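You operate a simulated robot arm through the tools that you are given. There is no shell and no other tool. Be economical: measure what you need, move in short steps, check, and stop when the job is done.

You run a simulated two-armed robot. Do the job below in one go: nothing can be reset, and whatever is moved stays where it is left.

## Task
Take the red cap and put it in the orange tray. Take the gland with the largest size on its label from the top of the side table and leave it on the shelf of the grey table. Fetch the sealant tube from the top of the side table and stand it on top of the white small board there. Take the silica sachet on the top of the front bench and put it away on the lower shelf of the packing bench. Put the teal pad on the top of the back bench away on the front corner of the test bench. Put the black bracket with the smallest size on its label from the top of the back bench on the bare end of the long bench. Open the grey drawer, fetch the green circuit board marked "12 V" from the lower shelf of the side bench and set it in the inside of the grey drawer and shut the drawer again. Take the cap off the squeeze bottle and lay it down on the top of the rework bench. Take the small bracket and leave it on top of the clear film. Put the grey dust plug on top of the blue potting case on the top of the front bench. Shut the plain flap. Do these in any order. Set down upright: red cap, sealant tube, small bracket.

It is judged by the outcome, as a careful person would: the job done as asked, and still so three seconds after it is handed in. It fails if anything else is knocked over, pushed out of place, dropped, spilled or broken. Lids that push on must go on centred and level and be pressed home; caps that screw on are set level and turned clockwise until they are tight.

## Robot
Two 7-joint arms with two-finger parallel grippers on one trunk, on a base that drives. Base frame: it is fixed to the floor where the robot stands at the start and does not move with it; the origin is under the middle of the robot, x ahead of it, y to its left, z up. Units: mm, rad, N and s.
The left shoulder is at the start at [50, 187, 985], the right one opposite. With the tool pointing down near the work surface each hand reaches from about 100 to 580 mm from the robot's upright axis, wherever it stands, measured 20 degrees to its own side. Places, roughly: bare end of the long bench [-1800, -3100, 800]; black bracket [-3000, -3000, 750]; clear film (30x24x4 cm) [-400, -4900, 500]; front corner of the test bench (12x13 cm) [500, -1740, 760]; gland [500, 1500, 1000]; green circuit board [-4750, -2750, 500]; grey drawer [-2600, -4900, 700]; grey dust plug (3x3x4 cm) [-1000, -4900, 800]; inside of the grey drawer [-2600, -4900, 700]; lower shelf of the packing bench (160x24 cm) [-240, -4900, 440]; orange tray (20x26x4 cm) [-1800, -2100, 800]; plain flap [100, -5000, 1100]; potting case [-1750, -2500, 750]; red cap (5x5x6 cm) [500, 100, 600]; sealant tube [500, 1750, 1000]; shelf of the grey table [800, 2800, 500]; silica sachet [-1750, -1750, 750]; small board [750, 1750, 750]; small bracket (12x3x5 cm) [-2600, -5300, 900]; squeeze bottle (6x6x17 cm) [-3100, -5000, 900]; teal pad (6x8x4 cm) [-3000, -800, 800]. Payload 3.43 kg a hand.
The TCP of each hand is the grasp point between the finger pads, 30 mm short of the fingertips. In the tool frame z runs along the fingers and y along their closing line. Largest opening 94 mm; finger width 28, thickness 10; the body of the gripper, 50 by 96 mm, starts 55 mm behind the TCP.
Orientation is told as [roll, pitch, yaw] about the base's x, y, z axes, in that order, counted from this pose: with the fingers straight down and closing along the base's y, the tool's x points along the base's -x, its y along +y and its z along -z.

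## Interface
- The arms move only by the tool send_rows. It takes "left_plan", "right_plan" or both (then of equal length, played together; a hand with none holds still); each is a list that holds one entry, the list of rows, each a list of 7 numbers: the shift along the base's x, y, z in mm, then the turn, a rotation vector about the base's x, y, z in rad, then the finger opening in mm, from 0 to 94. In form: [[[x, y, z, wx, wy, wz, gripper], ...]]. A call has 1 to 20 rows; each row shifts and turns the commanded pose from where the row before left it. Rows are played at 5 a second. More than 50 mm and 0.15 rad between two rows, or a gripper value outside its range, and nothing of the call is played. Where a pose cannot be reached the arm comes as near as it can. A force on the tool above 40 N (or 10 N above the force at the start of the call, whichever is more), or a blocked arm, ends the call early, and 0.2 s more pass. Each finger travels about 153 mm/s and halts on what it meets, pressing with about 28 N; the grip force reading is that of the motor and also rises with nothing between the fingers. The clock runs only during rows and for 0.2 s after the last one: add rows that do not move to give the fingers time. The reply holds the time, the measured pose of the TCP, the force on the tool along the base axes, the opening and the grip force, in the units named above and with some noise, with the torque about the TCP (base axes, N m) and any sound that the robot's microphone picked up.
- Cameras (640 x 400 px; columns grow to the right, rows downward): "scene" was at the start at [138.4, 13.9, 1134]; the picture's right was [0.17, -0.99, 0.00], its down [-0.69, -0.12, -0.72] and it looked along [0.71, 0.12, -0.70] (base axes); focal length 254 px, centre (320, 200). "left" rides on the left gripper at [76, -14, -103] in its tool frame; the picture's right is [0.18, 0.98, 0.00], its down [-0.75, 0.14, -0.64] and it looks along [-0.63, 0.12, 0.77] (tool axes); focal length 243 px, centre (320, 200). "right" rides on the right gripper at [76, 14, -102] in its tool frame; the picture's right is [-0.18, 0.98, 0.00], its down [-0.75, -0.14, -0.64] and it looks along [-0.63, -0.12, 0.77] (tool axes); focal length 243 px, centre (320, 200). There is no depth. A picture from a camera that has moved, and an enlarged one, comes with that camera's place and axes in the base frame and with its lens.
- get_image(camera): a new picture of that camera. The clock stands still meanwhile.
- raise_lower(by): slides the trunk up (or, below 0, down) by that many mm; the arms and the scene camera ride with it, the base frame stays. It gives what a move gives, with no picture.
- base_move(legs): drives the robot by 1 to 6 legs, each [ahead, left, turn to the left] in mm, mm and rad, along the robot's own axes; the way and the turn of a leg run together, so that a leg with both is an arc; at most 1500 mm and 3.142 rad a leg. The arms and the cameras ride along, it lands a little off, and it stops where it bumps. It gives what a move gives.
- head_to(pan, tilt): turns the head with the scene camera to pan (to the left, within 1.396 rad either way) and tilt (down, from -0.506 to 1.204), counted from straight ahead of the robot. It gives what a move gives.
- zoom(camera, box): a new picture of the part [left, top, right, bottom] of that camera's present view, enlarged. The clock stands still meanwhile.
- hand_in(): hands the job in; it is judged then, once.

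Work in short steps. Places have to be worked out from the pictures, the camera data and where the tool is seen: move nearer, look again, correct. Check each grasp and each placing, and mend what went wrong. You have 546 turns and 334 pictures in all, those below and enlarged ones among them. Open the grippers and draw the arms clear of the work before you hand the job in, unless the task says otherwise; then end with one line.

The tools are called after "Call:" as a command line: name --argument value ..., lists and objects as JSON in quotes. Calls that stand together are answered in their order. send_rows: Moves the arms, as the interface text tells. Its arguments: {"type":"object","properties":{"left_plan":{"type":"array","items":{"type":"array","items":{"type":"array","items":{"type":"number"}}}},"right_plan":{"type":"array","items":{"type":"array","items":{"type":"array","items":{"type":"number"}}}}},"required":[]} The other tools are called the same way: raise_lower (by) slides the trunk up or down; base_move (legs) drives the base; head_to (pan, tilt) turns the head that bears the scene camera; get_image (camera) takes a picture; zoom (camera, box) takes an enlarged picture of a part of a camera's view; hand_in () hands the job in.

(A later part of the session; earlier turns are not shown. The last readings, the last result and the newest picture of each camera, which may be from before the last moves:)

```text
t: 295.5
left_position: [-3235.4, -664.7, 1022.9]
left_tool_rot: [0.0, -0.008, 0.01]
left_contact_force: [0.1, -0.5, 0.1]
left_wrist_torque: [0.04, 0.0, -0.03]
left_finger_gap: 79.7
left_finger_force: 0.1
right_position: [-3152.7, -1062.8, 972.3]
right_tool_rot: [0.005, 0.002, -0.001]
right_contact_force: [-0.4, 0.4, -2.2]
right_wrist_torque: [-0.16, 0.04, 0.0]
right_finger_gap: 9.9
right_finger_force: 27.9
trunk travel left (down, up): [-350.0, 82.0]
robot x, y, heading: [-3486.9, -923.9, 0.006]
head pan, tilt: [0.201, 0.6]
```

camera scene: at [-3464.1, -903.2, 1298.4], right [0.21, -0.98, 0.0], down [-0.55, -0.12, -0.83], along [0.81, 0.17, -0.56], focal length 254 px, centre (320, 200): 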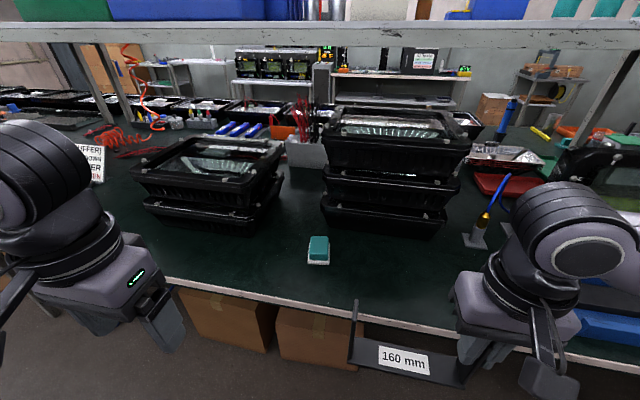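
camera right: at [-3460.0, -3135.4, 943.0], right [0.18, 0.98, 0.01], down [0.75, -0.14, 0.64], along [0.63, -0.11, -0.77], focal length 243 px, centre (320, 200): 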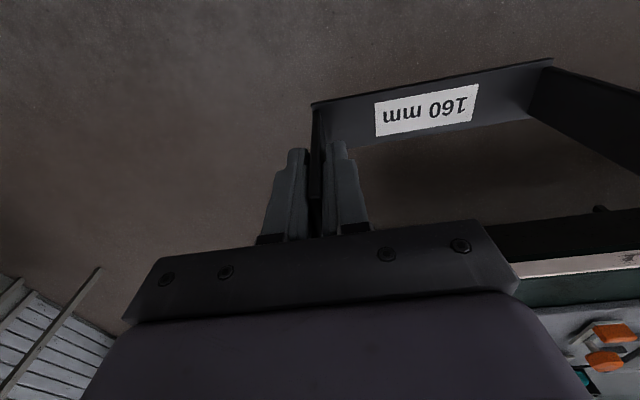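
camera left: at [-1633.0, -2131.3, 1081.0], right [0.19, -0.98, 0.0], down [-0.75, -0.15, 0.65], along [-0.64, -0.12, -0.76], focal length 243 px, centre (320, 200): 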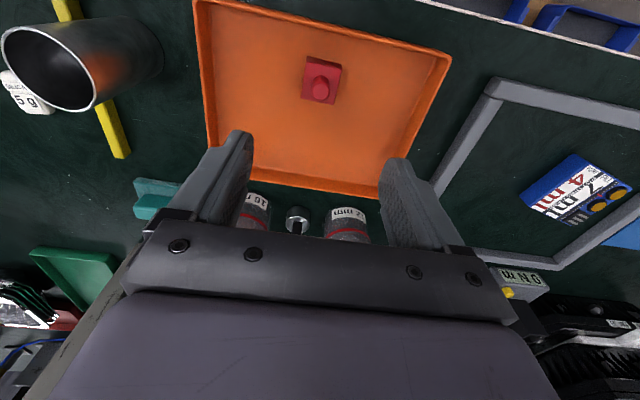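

Now the left hand moves over the pad with a 0.135 rad yaw.

Call:
send_rows --left_plan '[[[37, -19, 0, 0, 0, 0.02, 80], [37, -19, 0, 0, 0, 0.02, 80], [37, -19, 0, 0, 0, 0.02, 80], [37, -19, 0, 0, 0, 0.02, 80], [37, -19, 0, 0, 0, 0.02, 80], [37, -18, 0, 0, 0, 0.02, 80], [38, -18, 0, 0, 0, 0.015, 80], [0, 0, -48, 0, 0, 0, 80], [0, 0, -48, 0, 0, 0, 80], [0, 0, -30, 0, 0, 0, 80], [0, 0, 0, 0, 0, 0, 80]]]'

Call:
get_image --camera "left"

```text
t: 297.9
left_position: [-2976.4, -793.6, 895.9]
left_tool_rot: [-0.002, -0.008, 0.144]
left_contact_force: [-0.2, -0.4, 0.1]
left_wrist_torque: [-0.03, -0.01, -0.02]
left_finger_gap: 80.1
left_finger_force: 0.1
right_position: [-3153.3, -1062.2, 972.1]
right_tool_rot: [0.007, 0.0, -0.001]
right_contact_force: [0.0, 0.3, -1.5]
right_wrist_torque: [-0.18, -0.01, -0.01]
right_finger_gap: 10.0
right_finger_force: 28.0
trunk travel left (down, up): [-350.0, 82.0]
robot x, y, heading: [-3489.3, -919.5, 0.005]
head pan, tilt: [0.201, 0.6]
```

```text
220 pictures are left
camera left: at [-3050.7, -820.0, 998.9], right [-0.32, 0.95, 0.0], down [0.72, 0.25, 0.65], along [0.61, 0.21, -0.76], focal length 243 px, centre (320, 200)
```

left: 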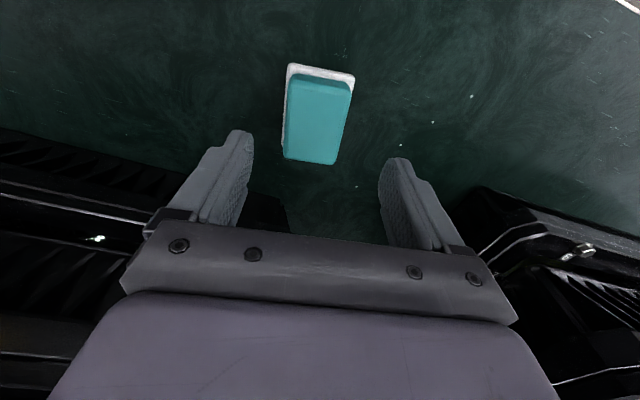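

Aligned. Descend to TCP z≈796 and close.

Call:
send_rows --left_plan '[[[0, -3, -45, 0, 0, 0, 80], [0, 0, -40, 0, 0, 0, 80], [0, 0, -14, 0, 0, 0, 80], [0, 0, 0, 0, 0, 0, 80], [0, 0, 0, 0, 0, 0, 40], [0, 0, 0, 0, 0, 0, 40], [0, 0, 0, 0, 0, 0, 40]]]'

Call:
get_image --camera "left"

```text
t: 299.5
left_position: [-2976.2, -796.4, 796.5]
left_tool_rot: [-0.001, -0.006, 0.147]
left_contact_force: [-0.3, -0.2, -0.1]
left_wrist_torque: [-0.06, -0.02, -0.03]
left_finger_gap: 58.9
left_finger_force: 28.3
right_position: [-3153.7, -1062.4, 972.4]
right_tool_rot: [0.006, -0.002, 0.0]
right_contact_force: [0.0, 0.1, -2.9]
right_wrist_torque: [-0.17, 0.02, -0.04]
right_finger_gap: 10.2
right_finger_force: 28.2
trunk travel left (down, up): [-350.0, 82.0]
robot x, y, heading: [-3490.6, -921.5, 0.012]
head pan, tilt: [0.201, 0.6]
```

```text
219 pictures are left
camera left: at [-3051.0, -821.9, 898.4], right [-0.32, 0.95, 0.0], down [0.72, 0.25, 0.65], along [0.61, 0.21, -0.76], focal length 243 px, centre (320, 200)
```

left: 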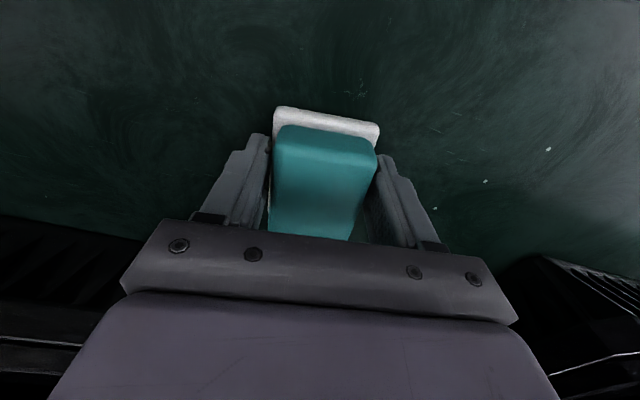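

Gripped at 58.9 mm (the white base). I lift 180 mm.

Call:
send_rows --left_plan '[[[0, 0, 10, 0, 0, 0, 35], [0, 0, 45, 0, 0, 0, 35], [0, 0, 45, 0, 0, 0, 35], [0, 0, 45, 0, 0, 0, 35], [0, 0, 45, 0, 0, 0, 35], [-45, 0, 0, 0, 0, 0, 35], [-45, 0, 0, 0, 0, 0, 35], [-45, 0, 0, 0, 0, 0, 35]]]'

Call:
get_image --camera "scene"

```text
t: 301.3
left_position: [-3113.4, -797.8, 983.3]
left_tool_rot: [-0.001, -0.008, 0.148]
left_contact_force: [0.2, -0.3, -0.9]
left_wrist_torque: [0.04, -0.01, 0.0]
left_finger_gap: 59.1
left_finger_force: 28.1
right_position: [-3153.9, -1062.1, 972.5]
right_tool_rot: [0.004, -0.003, 0.001]
right_contact_force: [-0.3, 0.3, -2.4]
right_wrist_torque: [-0.16, 0.0, -0.05]
right_finger_gap: 10.0
right_finger_force: 27.8
trunk travel left (down, up): [-350.0, 82.0]
robot x, y, heading: [-3492.3, -922.0, 0.009]
head pan, tilt: [0.201, 0.6]
```

```text
218 pictures are left
camera scene: at [-3348.1, -902.4, 1298.5], right [0.21, -0.98, 0.0], down [-0.55, -0.12, -0.83], along [0.81, 0.17, -0.56], focal length 254 px, centre (320, 200)
```

scene: 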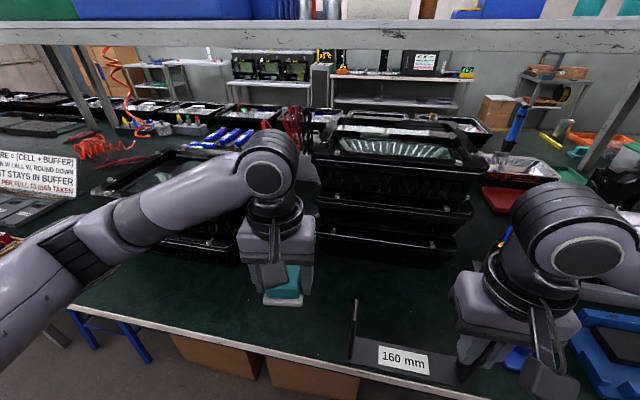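

Both held. I drive back around to the front side of the long bench.

Call:
base_move --legs '[[-400, 0, -0.01], [0, -1450, 0], [0, -1400, 0], [1500, 0, 0], [1300, 0, 0], [0, 0, 3.141]]'

Call:
get_image --camera "scene"

```text
t: 337.5
left_position: [-1439.1, -3869.0, 983.8]
left_tool_rot: [-0.001, -0.009, -3.02]
left_contact_force: [0.1, 0.3, -1.4]
left_wrist_torque: [0.01, -0.02, 0.0]
left_finger_gap: 58.9
left_finger_force: 27.9
right_position: [-1391.3, -3604.8, 972.4]
right_tool_rot: [0.006, 0.001, 3.12]
right_contact_force: [0.8, 0.5, -2.3]
right_wrist_torque: [0.16, -0.03, 0.02]
right_finger_gap: 10.1
right_finger_force: 27.8
trunk travel left (down, up): [-350.0, 82.0]
robot x, y, heading: [-1059.1, -3757.1, 3.126]
head pan, tilt: [0.201, 0.6]
```

```text
217 pictures are left
camera scene: at [-1203.0, -3769.1, 1298.4], right [-0.18, 0.98, 0.0], down [0.56, 0.1, -0.82], along [-0.81, -0.15, -0.57], focal length 254 px, centre (320, 200)
```

scene: 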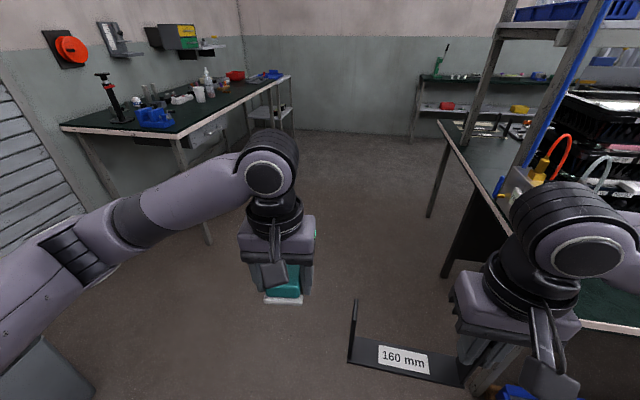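

I move right to be in front of the bare end.

Call:
base_move --legs '[[-30, -680, 0.015]]'

Call:
head_to --pan 0.1 --tilt 0.5

Call:
get_image --camera "scene"

```text
t: 341.3
left_position: [-1402.0, -3195.6, 983.9]
left_tool_rot: [0.001, -0.009, -3.001]
left_contact_force: [0.3, -0.2, -0.1]
left_wrist_torque: [0.02, -0.02, -0.04]
left_finger_gap: 58.9
left_finger_force: 27.7
right_position: [-1357.4, -2931.8, 972.7]
right_tool_rot: [0.004, 0.001, 3.138]
right_contact_force: [-0.2, -0.1, -2.2]
right_wrist_torque: [0.13, -0.03, 0.0]
right_finger_gap: 10.2
right_finger_force: 28.0
trunk travel left (down, up): [-350.0, 82.0]
robot x, y, heading: [-1019.9, -3072.9, -3.133]
head pan, tilt: [0.201, 0.6]
```

```text
t: 341.9
left_position: [-1403.2, -3196.0, 982.4]
left_tool_rot: [0.0, -0.008, -3.001]
left_contact_force: [0.5, 0.8, -0.8]
left_wrist_torque: [0.0, -0.01, -0.03]
left_finger_gap: 59.2
left_finger_force: 28.3
right_position: [-1357.0, -2930.4, 973.0]
right_tool_rot: [0.006, 0.003, 3.137]
right_contact_force: [0.2, -0.5, -2.6]
right_wrist_torque: [0.13, 0.01, 0.0]
right_finger_gap: 10.4
right_finger_force: 27.7
trunk travel left (down, up): [-350.0, 82.0]
robot x, y, heading: [-1023.1, -3072.6, -3.136]
head pan, tilt: [0.099, 0.499]
```

```text
216 pictures are left
camera scene: at [-1171.2, -3082.7, 1307.5], right [-0.1, 0.99, 0.0], down [0.48, 0.05, -0.88], along [-0.87, -0.09, -0.48], focal length 254 px, centre (320, 200)
```

scene: 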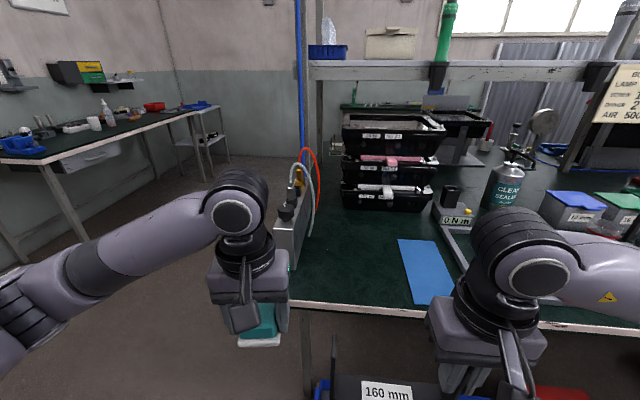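

Bare area: y from -3200 to -2885, x -1640..-1950. I drive up and bring the bracket over it.

Call:
base_move --legs '[[150, 10, 0]]'

Call:
send_rows --right_plan '[[[-45, -4, 0, 0, 0, 0, 0], [-45, -4, 0, 0, 0, 0, 0], [-45, -4, 0, 0, 0, 0, 0], [-45, -4, 0, 0, 0, 0, 0], [-45, -4, 0, 0, 0, 0, 0], [0, 0, 0, 0, 0, 0, 0]]]'

Call:
get_image --camera "right"

Call:
get_image --camera "scene"

```text
t: 343.3
left_position: [-1552.7, -3206.2, 983.0]
left_tool_rot: [-0.002, -0.007, -3.0]
left_contact_force: [-0.1, 0.2, -0.3]
left_wrist_torque: [-0.01, -0.03, -0.01]
left_finger_gap: 59.0
left_finger_force: 27.7
right_position: [-1508.2, -2941.3, 971.8]
right_tool_rot: [0.003, 0.001, 3.14]
right_contact_force: [-0.3, 0.3, -1.7]
right_wrist_torque: [0.17, -0.01, -0.01]
right_finger_gap: 10.1
right_finger_force: 28.3
trunk travel left (down, up): [-350.0, 82.0]
robot x, y, heading: [-1168.9, -3084.8, -3.138]
head pan, tilt: [0.099, 0.499]
```

```text
t: 344.7
left_position: [-1552.7, -3205.3, 983.4]
left_tool_rot: [0.0, -0.008, -3.001]
left_contact_force: [0.3, -0.1, -1.4]
left_wrist_torque: [-0.04, -0.04, 0.03]
left_finger_gap: 58.8
left_finger_force: 28.1
right_position: [-1732.3, -2960.4, 972.7]
right_tool_rot: [0.006, 0.001, 3.139]
right_contact_force: [-0.5, -0.1, -2.0]
right_wrist_torque: [0.19, -0.03, 0.02]
right_finger_gap: 10.4
right_finger_force: 28.2
trunk travel left (down, up): [-350.0, 82.0]
robot x, y, heading: [-1172.2, -3081.3, -3.143]
head pan, tilt: [0.099, 0.499]
```

```text
215 pictures are left
camera right: at [-1656.0, -2974.2, 1076.4], right [-0.19, -0.98, 0.01], down [-0.75, 0.15, 0.64], along [-0.63, 0.12, -0.77], focal length 243 px, centre (320, 200)
```

right: 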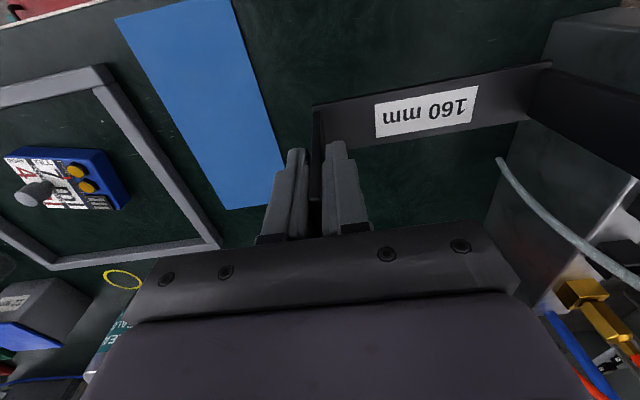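

```text
214 pictures are left
camera scene: at [-1321.8, -3092.8, 1307.5], right [-0.1, 0.99, 0.0], down [0.48, 0.05, -0.88], along [-0.87, -0.09, -0.48], focal length 254 px, centre (320, 200)
```

scene: 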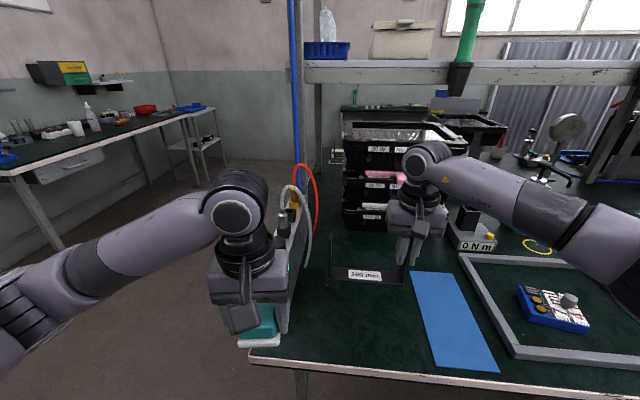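

The spot is clear on both sides (mat edge y≈-2883, manifold y≈-3222). I lower toward the bench.

Call:
send_rows --right_plan '[[[-20, 0, -40, 0, 0, 0, 0], [0, 0, -45, 0, 0, 0, 0], [0, 0, -30, 0, 0, 0, 0], [0, 0, -6, 0, 0, 0, 0], [0, 0, 0, 0, 0, 0, 0]]]'

```text
t: 345.9
left_position: [-1551.8, -3206.8, 984.3]
left_tool_rot: [0.002, -0.01, -2.999]
left_contact_force: [0.0, -0.5, -0.7]
left_wrist_torque: [-0.01, 0.01, 0.02]
left_finger_gap: 59.0
left_finger_force: 28.0
right_position: [-1753.0, -2962.5, 848.8]
right_tool_rot: [0.004, 0.003, 3.137]
right_contact_force: [0.4, 0.2, -1.8]
right_wrist_torque: [0.17, -0.02, 0.02]
right_finger_gap: 10.0
right_finger_force: 28.2
trunk travel left (down, up): [-350.0, 82.0]
robot x, y, heading: [-1173.9, -3087.6, -3.142]
head pan, tilt: [0.099, 0.499]
```

Call:
send_rows --right_plan '[[[0, 0, -3, 0, 0, 0, 0], [0, 0, -2, 0, 0, 0, 0], [0, 0, -2, 0, 0, 0, 0], [0, 0, -2, 0, 0, 0, 0], [0, 0, 0, 0, 0, 0, 0]]]'

Call:
zoom --camera "scene" --box '[300, 220, 440, 320]'

```text
t: 347.1
left_position: [-1552.5, -3206.7, 983.5]
left_tool_rot: [0.001, -0.01, -2.999]
left_contact_force: [-0.3, 1.2, -1.0]
left_wrist_torque: [0.01, 0.0, -0.01]
left_finger_gap: 58.9
left_finger_force: 28.0
right_position: [-1754.6, -2961.1, 841.8]
right_tool_rot: [0.004, 0.002, 3.139]
right_contact_force: [0.6, -0.5, -3.0]
right_wrist_torque: [0.17, -0.02, 0.0]
right_finger_gap: 10.7
right_finger_force: 27.9
trunk travel left (down, up): [-350.0, 82.0]
robot x, y, heading: [-1171.1, -3084.4, -3.134]
head pan, tilt: [0.099, 0.499]
```

```text
4.00 times, centred on (370, 270) of scene
camera zoom: at [-1321.9, -3092.9, 1307.5], right [-0.1, 0.99, 0.0], down [0.48, 0.05, -0.88], along [-0.87, -0.09, -0.48], focal length 1014 px, centre (120, -80)
```

zoom: 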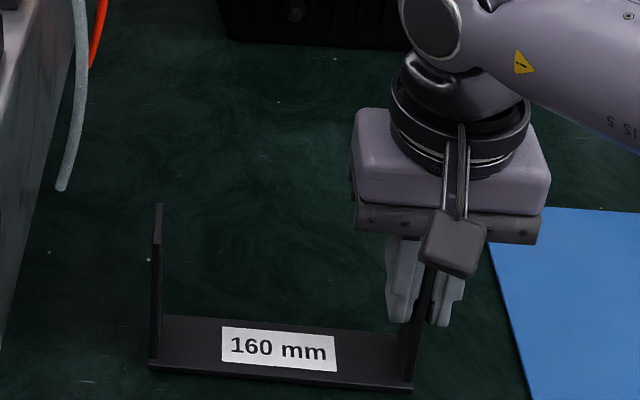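

Not touching yet; a few more millimetres.

Call:
send_rows --right_plan '[[[0, 0, -2, 0, 0, 0, 0], [0, 0, -2, 0, 0, 0, 0], [0, 0, -1, 0, 0, 0, 0], [0, 0, 0, 0, 0, 0, 0]]]'

```text
t: 348.1
left_position: [-1551.6, -3206.4, 984.8]
left_tool_rot: [0.002, -0.008, -2.998]
left_contact_force: [0.8, 0.4, -1.2]
left_wrist_torque: [0.01, 0.01, 0.0]
left_finger_gap: 59.2
left_finger_force: 28.0
right_position: [-1755.0, -2961.6, 839.3]
right_tool_rot: [0.006, -0.001, 3.139]
right_contact_force: [-1.0, 2.2, 11.7]
right_wrist_torque: [0.31, -0.19, -0.02]
right_finger_gap: 10.1
right_finger_force: 28.0
trunk travel left (down, up): [-350.0, 82.0]
robot x, y, heading: [-1171.7, -3083.9, -3.142]
head pan, tilt: [0.099, 0.499]
```

Contact. I open and rise straight up.

Call:
send_rows --right_plan '[[[0, 0, 1, 0, 0, 0, 0], [0, 0, 0, 0, 0, 0, 25], [0, 0, 0, 0, 0, 0, 45], [0, 0, 0, 0, 0, 0, 45], [0, 0, 40, 0, 0, 0, 45], [0, 0, 45, 0, 0, 0, 45], [0, 0, 45, 0, 0, 0, 45]]]'

Call:
zoom --camera "scene" --box '[300, 220, 440, 320]'

```text
t: 349.7
left_position: [-1551.9, -3206.9, 984.0]
left_tool_rot: [0.0, -0.009, -3.001]
left_contact_force: [0.1, -0.3, -0.6]
left_wrist_torque: [-0.03, -0.01, 0.0]
left_finger_gap: 59.0
left_finger_force: 28.0
right_position: [-1753.2, -2961.7, 969.4]
right_tool_rot: [0.008, -0.001, 3.138]
right_contact_force: [-0.2, -0.5, 0.0]
right_wrist_torque: [0.01, 0.03, -0.01]
right_finger_gap: 44.8
right_finger_force: 0.1
trunk travel left (down, up): [-350.0, 82.0]
robot x, y, heading: [-1170.5, -3084.7, -3.142]
head pan, tilt: [0.099, 0.499]
```

```text
4.00 times, centred on (370, 270) of scene
camera zoom: at [-1321.4, -3093.0, 1307.5], right [-0.1, 0.99, 0.0], down [0.48, 0.05, -0.88], along [-0.87, -0.09, -0.48], focal length 1014 px, centre (120, -80)
```

zoom: 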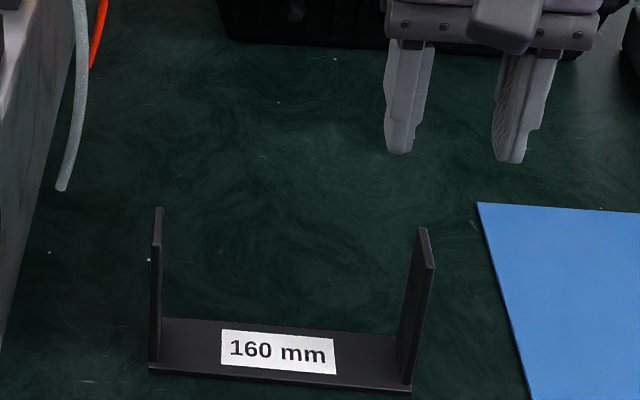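

The bracket stands on the bare end. Now the teal pad to the test bench: retract, back off, and turn around.

Call:
send_rows --right_plan '[[[45, 0, 0, 0, 0, 0, 45], [45, 0, 0, 0, 0, 0, 45], [45, 0, 0, 0, 0, 0, 45], [45, 0, 0, 0, 0, 0, 45]]]'

Call:
base_move --legs '[[-500, 0, 0], [0, 0, 3.141], [0, 1180, 0]]'

Call:
head_to --pan 0.0 --tilt 0.4

Call:
get_image --camera "scene"

```text
t: 350.7
left_position: [-1551.8, -3205.6, 983.1]
left_tool_rot: [0.001, -0.009, -3.001]
left_contact_force: [-0.2, -0.8, -0.1]
left_wrist_torque: [0.02, 0.01, 0.01]
left_finger_gap: 58.9
left_finger_force: 28.2
right_position: [-1573.3, -2958.2, 968.2]
right_tool_rot: [0.005, 0.002, 3.137]
right_contact_force: [-0.4, 0.2, 0.3]
right_wrist_torque: [-0.05, -0.01, -0.02]
right_finger_gap: 44.9
right_finger_force: 0.0
trunk travel left (down, up): [-350.0, 82.0]
robot x, y, heading: [-1170.8, -3085.6, -3.14]
head pan, tilt: [0.099, 0.499]
```

```text
t: 366.7
left_position: [-270.3, -1771.9, 984.9]
left_tool_rot: [-0.001, -0.008, 0.112]
left_contact_force: [-0.2, -0.9, -1.1]
left_wrist_torque: [-0.01, -0.01, 0.03]
left_finger_gap: 58.8
left_finger_force: 28.0
right_position: [-255.9, -2018.7, 968.0]
right_tool_rot: [0.006, 0.001, -0.033]
right_contact_force: [0.0, -0.3, -0.1]
right_wrist_torque: [0.01, -0.01, 0.03]
right_finger_gap: 45.2
right_finger_force: 0.0
trunk travel left (down, up): [-350.0, 82.0]
robot x, y, heading: [-650.4, -1879.9, -0.025]
head pan, tilt: [0.099, 0.499]
```

```text
t: 367.3
left_position: [-269.9, -1771.7, 983.4]
left_tool_rot: [0.0, -0.009, 0.113]
left_contact_force: [0.2, 0.5, -0.3]
left_wrist_torque: [0.02, -0.03, -0.01]
left_finger_gap: 59.0
left_finger_force: 28.4
right_position: [-254.9, -2019.8, 967.1]
right_tool_rot: [0.004, 0.0, -0.032]
right_contact_force: [0.1, -0.4, 0.5]
right_wrist_torque: [0.0, -0.01, 0.02]
right_finger_gap: 45.1
right_finger_force: 0.1
trunk travel left (down, up): [-350.0, 82.0]
robot x, y, heading: [-652.4, -1884.5, -0.026]
head pan, tilt: [0.0, 0.4]
```

```text
211 pictures are left
camera scene: at [-503.7, -1887.3, 1316.6], right [-0.03, -1.0, 0.0], down [-0.39, 0.01, -0.92], along [0.92, -0.02, -0.39], focal length 254 px, centre (320, 200)
```

scene: 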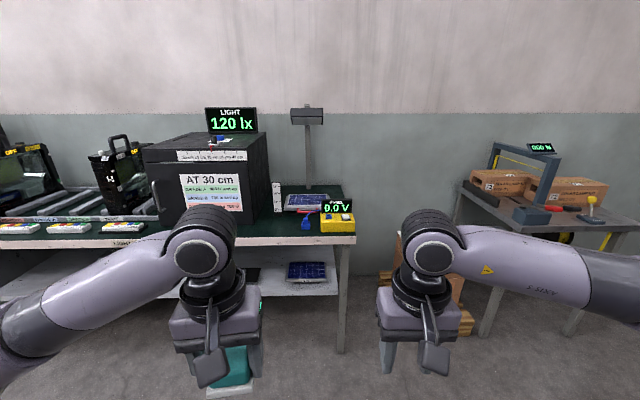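

I zoom on the test bench's front corner.

Call:
zoom --camera "scene" --box '[140, 170, 370, 260]'

```text
2.78 times, centred on (255, 215) of scene
camera zoom: at [-503.7, -1887.3, 1316.6], right [-0.03, -1.0, 0.0], down [-0.39, 0.01, -0.92], along [0.92, -0.02, -0.39], focal length 706 px, centre (501, 158)
```

zoom: 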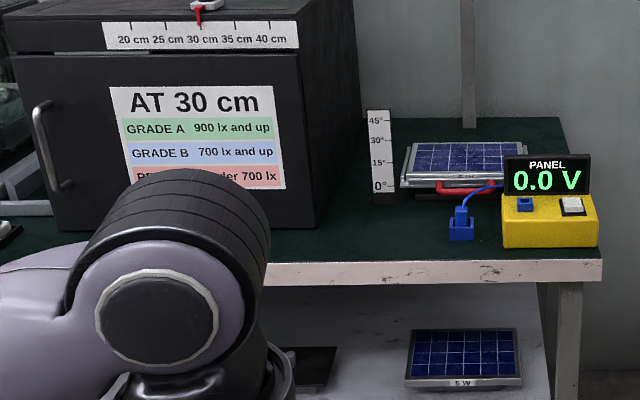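

The free spot is around [500,-1735]. I drive up to the bench.

Call:
base_move --legs '[[620, 30, 0.026]]'

Call:
head_to --pan 0.1 --tilt 0.7

Call:
get_image --camera "scene"

Call:
get_image --camera "left"

```text
t: 370.8
left_position: [345.7, -1738.6, 984.5]
left_tool_rot: [0.001, -0.009, 0.143]
left_contact_force: [0.3, 0.1, -0.5]
left_wrist_torque: [0.0, 0.0, -0.03]
left_finger_gap: 59.0
left_finger_force: 28.0
right_position: [368.4, -1984.5, 967.3]
right_tool_rot: [0.005, 0.002, -0.001]
right_contact_force: [-0.2, -0.1, 0.0]
right_wrist_torque: [0.02, 0.04, 0.0]
right_finger_gap: 44.9
right_finger_force: 0.1
trunk travel left (down, up): [-350.0, 82.0]
robot x, y, heading: [-32.8, -1862.7, 0.002]
head pan, tilt: [0.0, 0.4]
```

```text
t: 371.6
left_position: [344.8, -1738.1, 983.6]
left_tool_rot: [-0.001, -0.008, 0.143]
left_contact_force: [0.7, 0.7, -0.7]
left_wrist_torque: [0.0, 0.01, -0.03]
left_finger_gap: 58.8
left_finger_force: 27.9
right_position: [368.2, -1983.6, 968.2]
right_tool_rot: [0.006, 0.001, -0.001]
right_contact_force: [0.0, 0.0, 1.1]
right_wrist_torque: [-0.02, -0.01, 0.04]
right_finger_gap: 45.0
right_finger_force: 0.1
trunk travel left (down, up): [-350.0, 82.0]
robot x, y, heading: [-37.8, -1859.7, 0.005]
head pan, tilt: [0.099, 0.7]
```

```text
209 pictures are left
camera scene: at [107.3, -1851.7, 1289.9], right [0.1, -0.99, 0.0], down [-0.64, -0.07, -0.77], along [0.76, 0.08, -0.64], focal length 254 px, centre (320, 200)
```

scene: 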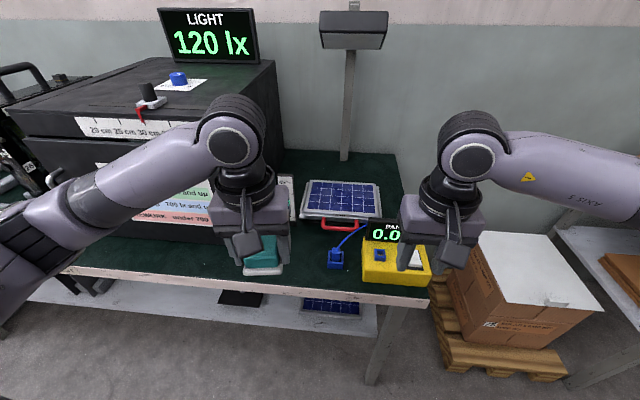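

```text
208 pictures are left
camera left: at [271.5, -1763.3, 1086.2], right [-0.32, 0.95, 0.0], down [0.72, 0.25, 0.65], along [0.61, 0.21, -0.76], focal length 243 px, centre (320, 200)
```

left: 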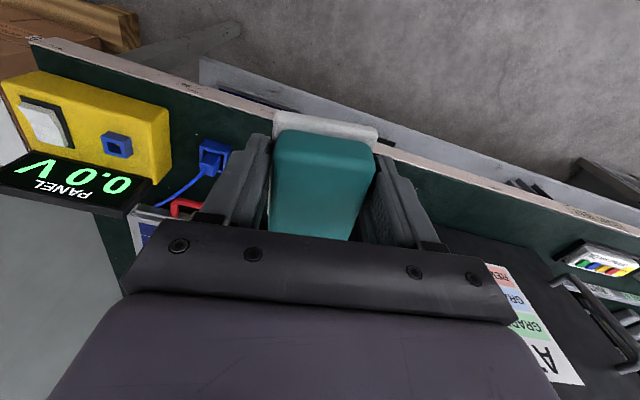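

Front edge x≈405; target TCP [500,-1738]. I move over, straighten the yaw, and lower to 10 mm above.

Call:
send_rows --left_plan '[[[39, 0, 0, 0, 0, -0.035, 35], [39, 0, 0, 0, 0, -0.035, 35], [39, 0, 0, 0, 0, -0.035, 35], [38, 0, 0, 0, 0, -0.035, 35], [0, 0, -45, 0, 0, 0, 35], [0, 0, -45, 0, 0, 0, 35], [0, 0, -45, 0, 0, 0, 35], [0, 0, -35, 0, 0, 0, 35], [0, 0, 0, 0, 0, 0, 35]]]'

Call:
get_image --camera "left"

Call:
get_image --camera "scene"

```text
t: 373.6
left_position: [499.2, -1735.0, 813.0]
left_tool_rot: [0.0, -0.01, 0.0]
left_contact_force: [0.3, 0.1, -1.6]
left_wrist_torque: [0.01, -0.01, 0.04]
left_finger_gap: 59.2
left_finger_force: 28.4
right_position: [366.9, -1983.4, 968.6]
right_tool_rot: [0.006, -0.001, -0.002]
right_contact_force: [-0.3, -0.7, -0.9]
right_wrist_torque: [-0.02, -0.02, 0.0]
right_finger_gap: 45.3
right_finger_force: 0.0
trunk travel left (down, up): [-350.0, 82.0]
robot x, y, heading: [-37.8, -1862.4, 0.003]
head pan, tilt: [0.099, 0.7]
```

```text
207 pictures are left
camera left: at [423.3, -1750.8, 915.8], right [-0.19, 0.98, 0.0], down [0.75, 0.14, 0.65], along [0.64, 0.12, -0.76], focal length 243 px, centre (320, 200)
```

left: 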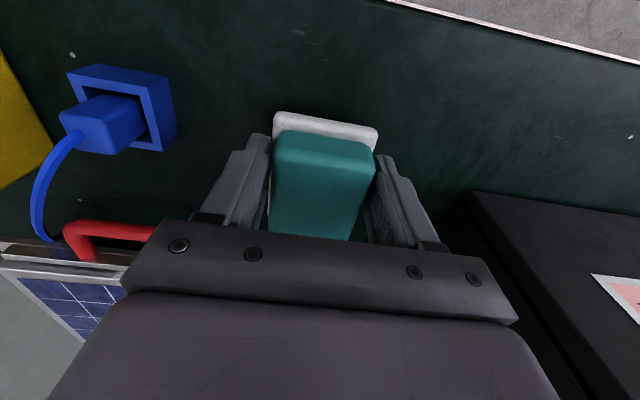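

```text
206 pictures are left
camera scene: at [107.3, -1851.6, 1289.8], right [0.1, -0.99, 0.0], down [-0.64, -0.07, -0.76], along [0.76, 0.08, -0.64], focal length 254 px, centre (320, 200)
```

scene: 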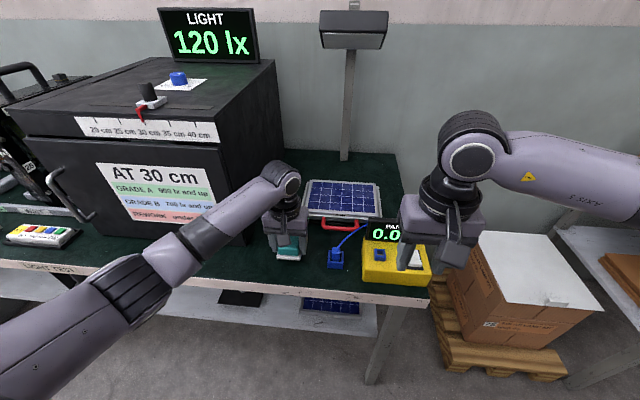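

Clear spot. I lower to contact.

Call:
send_rows --left_plan '[[[0, 0, -8, 0, 0, 0, 35], [0, 0, -4, 0, 0, 0, 35], [0, 0, -3, 0, 0, 0, 35], [0, 0, -2, 0, 0, 0, 35], [0, 0, 0, 0, 0, 0, 35]]]'

```text
t: 374.8
left_position: [499.1, -1737.4, 796.8]
left_tool_rot: [0.001, -0.008, 0.002]
left_contact_force: [0.0, 1.3, -0.6]
left_wrist_torque: [0.01, 0.01, 0.04]
left_finger_gap: 58.7
left_finger_force: 27.6
right_position: [368.1, -1983.7, 967.8]
right_tool_rot: [0.006, 0.001, -0.003]
right_contact_force: [0.3, -0.1, 0.8]
right_wrist_torque: [-0.02, 0.0, -0.04]
right_finger_gap: 45.0
right_finger_force: 0.1
trunk travel left (down, up): [-350.0, 82.0]
robot x, y, heading: [-35.0, -1862.0, 0.0]
head pan, tilt: [0.099, 0.7]
```

Call:
send_rows --left_plan '[[[0, 0, -2, 0, 0, 0, 35], [0, 0, -2, 0, 0, 0, 35], [0, 0, -2, 0, 0, 0, 35], [0, 0, -1, 0, 0, 0, 35], [0, 0, 0, 0, 0, 0, 35]]]'

```text
t: 376.0
left_position: [499.6, -1737.6, 794.0]
left_tool_rot: [-0.001, -0.015, 0.003]
left_contact_force: [2.0, 6.5, 26.6]
left_wrist_torque: [0.24, -0.11, 0.05]
left_finger_gap: 59.1
left_finger_force: 27.5
right_position: [367.1, -1983.8, 968.9]
right_tool_rot: [0.005, -0.002, -0.001]
right_contact_force: [-0.9, 0.3, 0.2]
right_wrist_torque: [0.05, -0.01, -0.02]
right_finger_gap: 44.8
right_finger_force: 0.0
trunk travel left (down, up): [-350.0, 82.0]
robot x, y, heading: [-34.4, -1862.2, 0.008]
head pan, tilt: [0.099, 0.7]
```

Contact. I open and rise.

Call:
send_rows --left_plan '[[[0, 0, 2, 0, 0, 0, 35], [0, 0, 0, 0, 0, 0, 70], [0, 0, 0, 0, 0, 0, 80], [0, 0, 0, 0, 0, 0, 80], [0, 0, 40, 0, 0, 0, 80], [0, 0, 45, 0, 0, 0, 80], [0, 0, 45, 0, 0, 0, 80], [-45, 0, 0, 0, 0, 0, 80], [-45, 0, 0, 0, 0, 0, 80], [-45, 0, 0, 0, 0, 0, 80]]]'

Call:
get_image --camera "scene"

```text
t: 378.2
left_position: [365.0, -1737.8, 921.8]
left_tool_rot: [0.001, -0.006, 0.004]
left_contact_force: [0.3, 0.6, -0.1]
left_wrist_torque: [0.02, -0.02, 0.02]
left_finger_gap: 80.1
left_finger_force: 0.1
right_position: [366.6, -1984.5, 968.5]
right_tool_rot: [0.005, -0.001, 0.001]
right_contact_force: [0.6, -0.6, 0.1]
right_wrist_torque: [0.0, 0.0, 0.02]
right_finger_gap: 45.0
right_finger_force: 0.1
trunk travel left (down, up): [-350.0, 82.0]
robot x, y, heading: [-37.4, -1857.4, 0.006]
head pan, tilt: [0.099, 0.7]
```

```text
205 pictures are left
camera scene: at [107.0, -1851.6, 1289.9], right [0.1, -0.99, 0.0], down [-0.64, -0.07, -0.77], along [0.76, 0.08, -0.64], focal length 254 px, centre (320, 200)
```

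scene: 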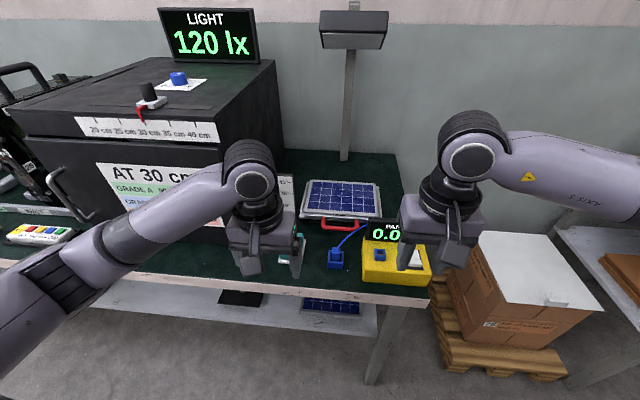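

The pad sits on the test bench corner. Now to the rework bench.

Call:
base_move --legs '[[-600, 0, 0], [0, 0, -1.571], [1500, 0, 0], [720, 0, 0], [0, -1000, 0], [0, -950, 0]]'

Call:
head_to --pan 0.0 --tilt 0.4

Call:
get_image --camera "scene"

```text
t: 405.4
left_position: [-2406.3, -4513.6, 922.6]
left_tool_rot: [0.0, -0.009, -1.571]
left_contact_force: [-0.5, -0.3, -0.3]
left_wrist_torque: [-0.01, 0.03, 0.0]
left_finger_gap: 80.2
left_finger_force: 0.0
right_position: [-2651.6, -4516.1, 967.0]
right_tool_rot: [0.004, -0.001, -1.575]
right_contact_force: [-0.6, -0.4, -0.5]
right_wrist_torque: [0.02, -0.02, 0.03]
right_finger_gap: 45.1
right_finger_force: 0.0
trunk travel left (down, up): [-350.0, 82.0]
robot x, y, heading: [-2524.8, -4111.2, -1.567]
head pan, tilt: [0.099, 0.7]
```

```text
t: 406.2
left_position: [-2405.1, -4515.3, 923.0]
left_tool_rot: [0.0, -0.008, -1.57]
left_contact_force: [1.0, -0.2, -0.1]
left_wrist_torque: [-0.02, -0.03, 0.03]
left_finger_gap: 80.3
left_finger_force: 0.0
right_position: [-2651.3, -4515.9, 967.7]
right_tool_rot: [0.004, 0.0, -1.573]
right_contact_force: [-0.1, -0.4, 0.0]
right_wrist_torque: [-0.02, -0.03, -0.01]
right_finger_gap: 44.8
right_finger_force: 0.1
trunk travel left (down, up): [-350.0, 82.0]
robot x, y, heading: [-2526.4, -4112.3, -1.572]
head pan, tilt: [0.0, 0.4]
```

```text
204 pictures are left
camera scene: at [-2528.1, -4264.3, 1316.6], right [-1.0, 0.0, 0.0], down [0.0, 0.39, -0.92], along [0.0, -0.92, -0.39], focal length 254 px, centre (320, 200)
```

scene: 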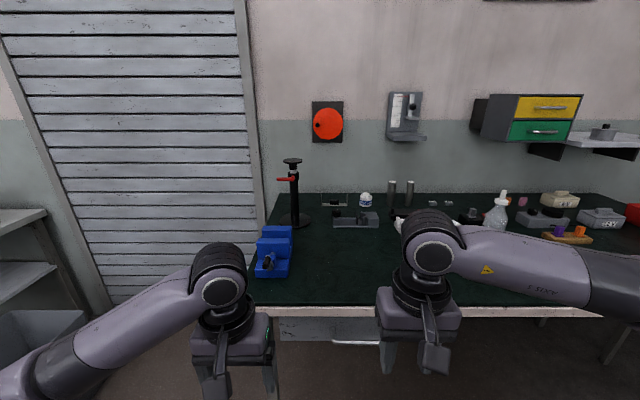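

Arms are in the way; I back off 350 mm for a clear look.

Call:
base_move --legs '[[-350, -150, 0]]'

Call:
send_rows --right_plan '[[[-40, 25, 0, 0, 0, 0, 60], [-40, 25, 0, 0, 0, 0, 60], [-40, 25, 0, 0, 0, 0, 60], [-30, 25, 0, 0, 0, 0, 60]]]' --left_plan '[[[40, 25, 0, 0, 0, 0, 80], [40, 25, 0, 0, 0, 0, 80], [40, 25, 0, 0, 0, 0, 80], [30, 25, 0, 0, 0, 0, 80]]]'

Call:
get_image --camera "scene"

```text
t: 408.6
left_position: [-2556.2, -4167.2, 922.4]
left_tool_rot: [-0.001, -0.008, -1.567]
left_contact_force: [0.0, 0.3, 0.3]
left_wrist_torque: [-0.01, 0.01, 0.03]
left_finger_gap: 79.7
left_finger_force: 0.1
right_position: [-2803.5, -4168.4, 968.3]
right_tool_rot: [0.005, -0.001, -1.57]
right_contact_force: [0.8, 0.5, -0.7]
right_wrist_torque: [-0.02, 0.02, -0.04]
right_finger_gap: 45.0
right_finger_force: 0.1
trunk travel left (down, up): [-350.0, 82.0]
robot x, y, heading: [-2677.5, -3767.3, -1.566]
head pan, tilt: [0.0, 0.4]
```

```text
t: 409.6
left_position: [-2405.9, -4067.4, 922.0]
left_tool_rot: [-0.003, -0.01, -1.57]
left_contact_force: [0.5, 0.5, 0.7]
left_wrist_torque: [-0.01, 0.0, 0.02]
left_finger_gap: 79.9
left_finger_force: 0.1
right_position: [-2951.5, -4069.4, 968.4]
right_tool_rot: [0.006, 0.0, -1.572]
right_contact_force: [0.1, 0.4, -0.2]
right_wrist_torque: [-0.03, -0.03, -0.01]
right_finger_gap: 60.0
right_finger_force: 0.1
trunk travel left (down, up): [-350.0, 82.0]
robot x, y, heading: [-2678.8, -3763.8, -1.563]
head pan, tilt: [0.0, 0.4]
```

```text
203 pictures are left
camera scene: at [-2680.2, -3916.2, 1316.8], right [-1.0, -0.01, 0.0], down [0.0, 0.39, -0.92], along [0.0, -0.92, -0.39], focal length 254 px, centre (320, 200)
```

scene: 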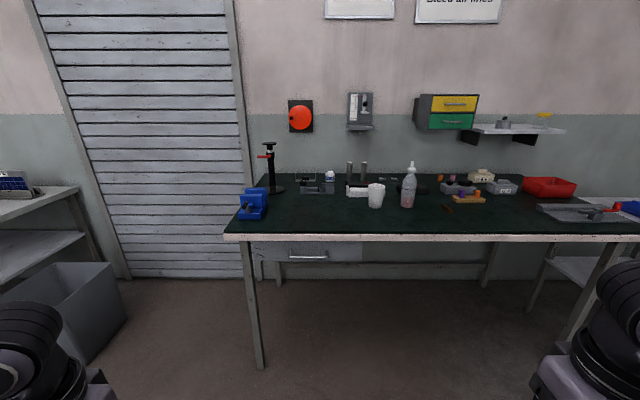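

Call:
zoom --camera "scene" --box '[230, 130, 410, 270]'

Call:
zoom --camera "scene" --box '[340, 130, 540, 250]'

```text
2.86 times, centred on (320, 200) of scene
camera zoom: at [-2680.2, -3916.2, 1316.8], right [-1.0, -0.01, 0.0], down [0.0, 0.39, -0.92], along [0.0, -0.92, -0.39], focal length 724 px, centre (320, 200)
```

zoom: 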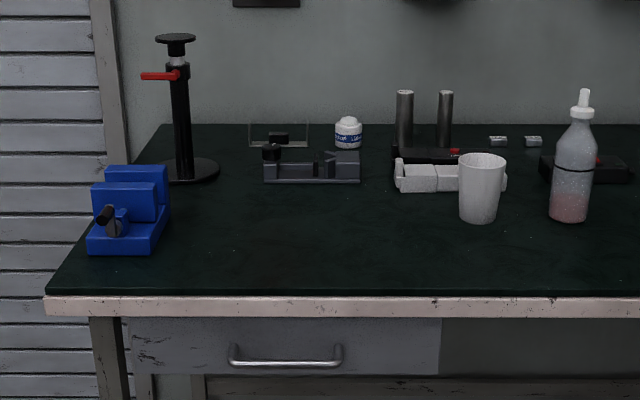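

```text
3.20 times, centred on (440, 190) of scene
camera zoom: at [-2680.2, -3916.2, 1316.8], right [-1.0, -0.01, 0.0], down [0.0, 0.39, -0.92], along [0.0, -0.92, -0.39], focal length 812 px, centre (-64, 232)
```

zoom: 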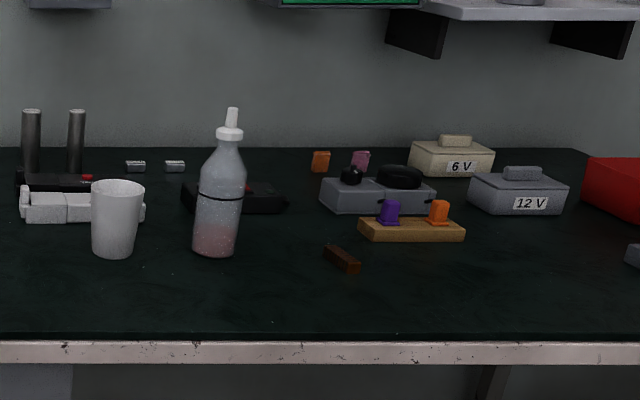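

I zoom on the small bracket behind the fixture.

Call:
zoom --camera "scene" --box '[290, 160, 345, 200]'

```text
10.00 times, centred on (318, 180) of scene
camera zoom: at [-2680.2, -3916.2, 1316.8], right [-1.0, -0.01, 0.0], down [0.0, 0.39, -0.92], along [0.0, -0.92, -0.39], focal length 2536 px, centre (345, 400)
```

zoom: 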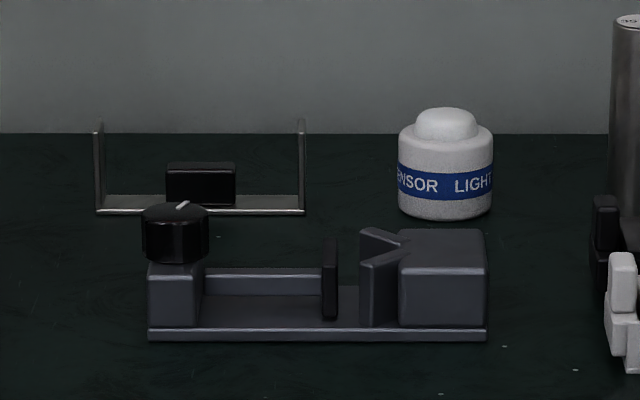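

The small bracket sits deep at ≈[-2597,-5292], base z≈850, with a knobbed fixture in front. I raise both hands, bring the left one in front of me, and see how near the base can get.

Call:
send_rows --left_plan '[[[-35, -10, 30, 0, 0, 0, 80], [-35, -10, 30, 0, 0, 0, 80], [-35, -10, 30, 0, 0, 0, 80], [-35, -10, 30, 0, 0, 0, 80], [-30, -10, 35, 0, 0, 0, 80]]]' --right_plan '[[[0, 0, 25, 0, 0, 0, 60], [0, 0, 25, 0, 0, 0, 60], [0, 0, 25, 0, 0, 0, 60], [0, 0, 25, 0, 0, 0, 60], [0, 0, 10, 0, 0, 0, 60]]]'

Call:
base_move --legs '[[600, -10, 0]]'

Call:
head_to --pan 0.0 --tilt 0.7

Call:
get_image --camera "scene"

```text
t: 410.8
left_position: [-2576.1, -4117.6, 1075.7]
left_tool_rot: [0.001, -0.008, -1.566]
left_contact_force: [0.3, -0.4, 0.1]
left_wrist_torque: [-0.01, -0.01, 0.04]
left_finger_gap: 79.9
left_finger_force: 0.0
right_position: [-2953.5, -4069.0, 1077.8]
right_tool_rot: [0.006, 0.0, -1.572]
right_contact_force: [-0.2, 0.5, -0.7]
right_wrist_torque: [0.0, 0.03, 0.01]
right_finger_gap: 60.1
right_finger_force: 0.2
trunk travel left (down, up): [-350.0, 82.0]
robot x, y, heading: [-2683.1, -3764.5, -1.563]
head pan, tilt: [0.0, 0.4]
```

```text
t: 414.1
left_position: [-2585.7, -4712.7, 1076.7]
left_tool_rot: [0.0, -0.009, -1.571]
left_contact_force: [0.2, -0.6, 0.3]
left_wrist_torque: [0.01, 0.02, 0.02]
left_finger_gap: 80.0
left_finger_force: 0.0
right_position: [-2961.5, -4662.4, 1078.0]
right_tool_rot: [0.005, 0.0, -1.576]
right_contact_force: [0.4, -0.5, 0.1]
right_wrist_torque: [0.04, 0.01, 0.01]
right_finger_gap: 60.1
right_finger_force: 0.0
trunk travel left (down, up): [-350.0, 82.0]
robot x, y, heading: [-2688.7, -4359.3, -1.574]
head pan, tilt: [0.0, 0.4]
```

```text
t: 414.9
left_position: [-2585.2, -4711.7, 1077.1]
left_tool_rot: [0.001, -0.008, -1.573]
left_contact_force: [0.4, 0.3, 1.1]
left_wrist_torque: [-0.03, 0.0, 0.0]
left_finger_gap: 80.0
left_finger_force: 0.1
right_position: [-2961.8, -4663.1, 1078.1]
right_tool_rot: [0.005, 0.0, -1.577]
right_contact_force: [0.5, -0.1, 0.2]
right_wrist_torque: [-0.04, 0.01, -0.01]
right_finger_gap: 59.8
right_finger_force: 0.1
trunk travel left (down, up): [-350.0, 82.0]
robot x, y, heading: [-2683.8, -4359.3, -1.571]
head pan, tilt: [0.0, 0.7]
```

```text
199 pictures are left
camera scene: at [-2689.0, -4502.8, 1289.9], right [-1.0, 0.0, 0.0], down [0.0, 0.64, -0.77], along [0.0, -0.77, -0.64], focal length 254 px, centre (320, 200)
```

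scene: 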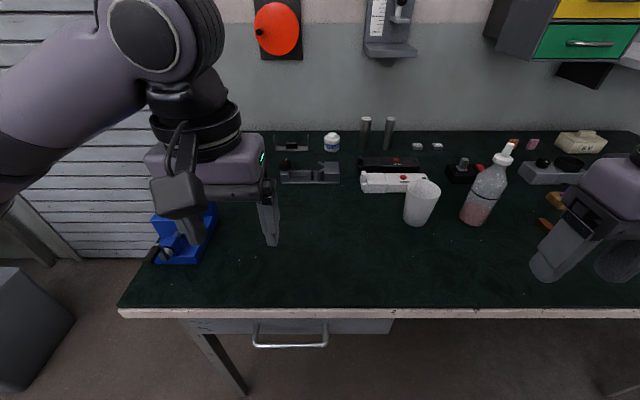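

Bench edge y≈-4732, z≈830. I try to go 150 mm further.

Call:
base_move --legs '[[150, 0, 0]]'

```text
t: 416.3
left_position: [-2585.5, -4860.4, 1076.8]
left_tool_rot: [-0.001, -0.006, -1.574]
left_contact_force: [0.7, -0.8, 0.5]
left_wrist_torque: [0.01, -0.01, 0.0]
left_finger_gap: 79.9
left_finger_force: 0.0
right_position: [-2962.0, -4810.2, 1077.2]
right_tool_rot: [0.006, 0.002, -1.575]
right_contact_force: [-0.4, -0.6, -1.2]
right_wrist_torque: [0.01, 0.01, 0.03]
right_finger_gap: 59.8
right_finger_force: 0.0
trunk travel left (down, up): [-350.0, 82.0]
robot x, y, heading: [-2688.9, -4506.2, -1.572]
head pan, tilt: [0.0, 0.7]
```

Not blocked. I try 80 mm more.

Call:
base_move --legs '[[80, 0, 0]]'

Call:
get_image --camera "left"

Call:
get_image --camera "scene"

```text
t: 417.4
left_position: [-2585.1, -4938.4, 1075.3]
left_tool_rot: [0.002, -0.008, -1.573]
left_contact_force: [0.2, -1.0, -0.4]
left_wrist_torque: [0.02, 0.01, -0.02]
left_finger_gap: 80.2
left_finger_force: 0.0
right_position: [-2960.8, -4888.7, 1077.5]
right_tool_rot: [0.005, 0.001, -1.574]
right_contact_force: [0.5, -0.8, 0.1]
right_wrist_torque: [0.0, -0.01, 0.01]
right_finger_gap: 59.9
right_finger_force: 0.1
trunk travel left (down, up): [-350.0, 82.0]
robot x, y, heading: [-2689.4, -4587.0, -1.574]
head pan, tilt: [0.0, 0.7]
```

```text
198 pictures are left
camera left: at [-2599.2, -4861.7, 1178.5], right [0.98, 0.18, 0.0], down [0.14, -0.75, 0.65], along [0.12, -0.64, -0.76], focal length 243 px, centre (320, 200)
```

left: 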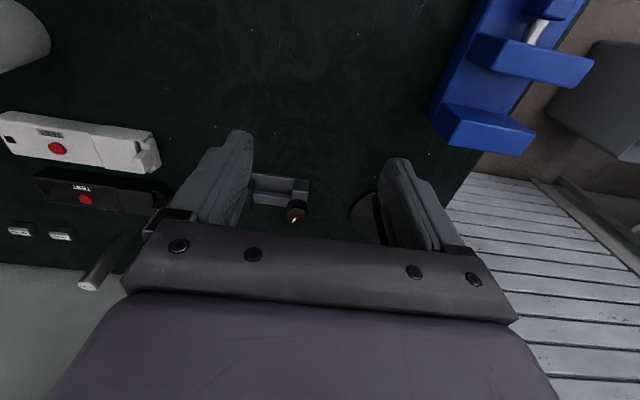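

```text
197 pictures are left
camera scene: at [-2689.1, -4729.7, 1289.7], right [-1.0, 0.0, 0.0], down [0.0, 0.64, -0.76], along [0.0, -0.76, -0.64], focal length 254 px, centre (320, 200)
```

scene: 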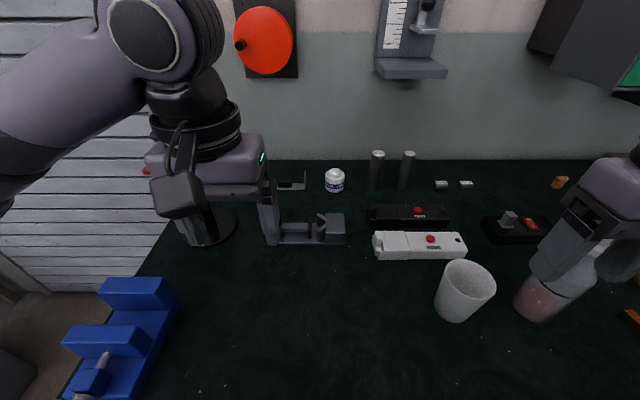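

Base can go under the bench freely. I raise the right hand clear of the bottle, and zoom on the bracket region.

Call:
send_rows --right_plan '[[[0, 30, 30, 0, 0, 0, 60], [0, 35, 30, 0, 0, 0, 60], [0, 35, 20, 0, 0, 0, 60]]]' --left_plan '[[[20, 30, 10, 0, 0, 0, 80], [20, 30, 10, 0, 0, 0, 80], [20, 30, 10, 0, 0, 0, 80]]]'

Call:
zoom --camera "scene" --box '[220, 150, 360, 260]'

```text
t: 418.1
left_position: [-2523.8, -4846.6, 1107.8]
left_tool_rot: [0.0, -0.008, -1.572]
left_contact_force: [-0.1, 0.2, -0.3]
left_wrist_torque: [0.0, 0.0, -0.03]
left_finger_gap: 80.2
left_finger_force: 0.0
right_position: [-2960.8, -4787.1, 1157.7]
right_tool_rot: [0.006, 0.001, -1.575]
right_contact_force: [0.5, 0.8, 0.0]
right_wrist_torque: [-0.02, 0.02, 0.02]
right_finger_gap: 60.0
right_finger_force: 0.1
trunk travel left (down, up): [-350.0, 82.0]
robot x, y, heading: [-2691.3, -4583.8, -1.573]
head pan, tilt: [0.0, 0.7]
```

```text
3.64 times, centred on (290, 205) of scene
camera zoom: at [-2688.6, -4727.9, 1289.9], right [-1.0, 0.0, 0.0], down [0.0, 0.64, -0.77], along [0.0, -0.77, -0.64], focal length 922 px, centre (429, 182)
```

zoom: 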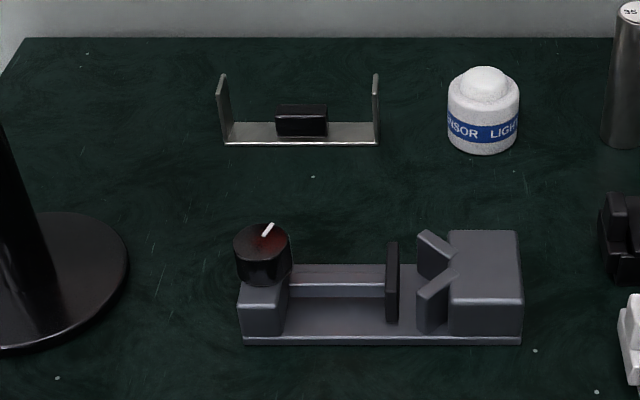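

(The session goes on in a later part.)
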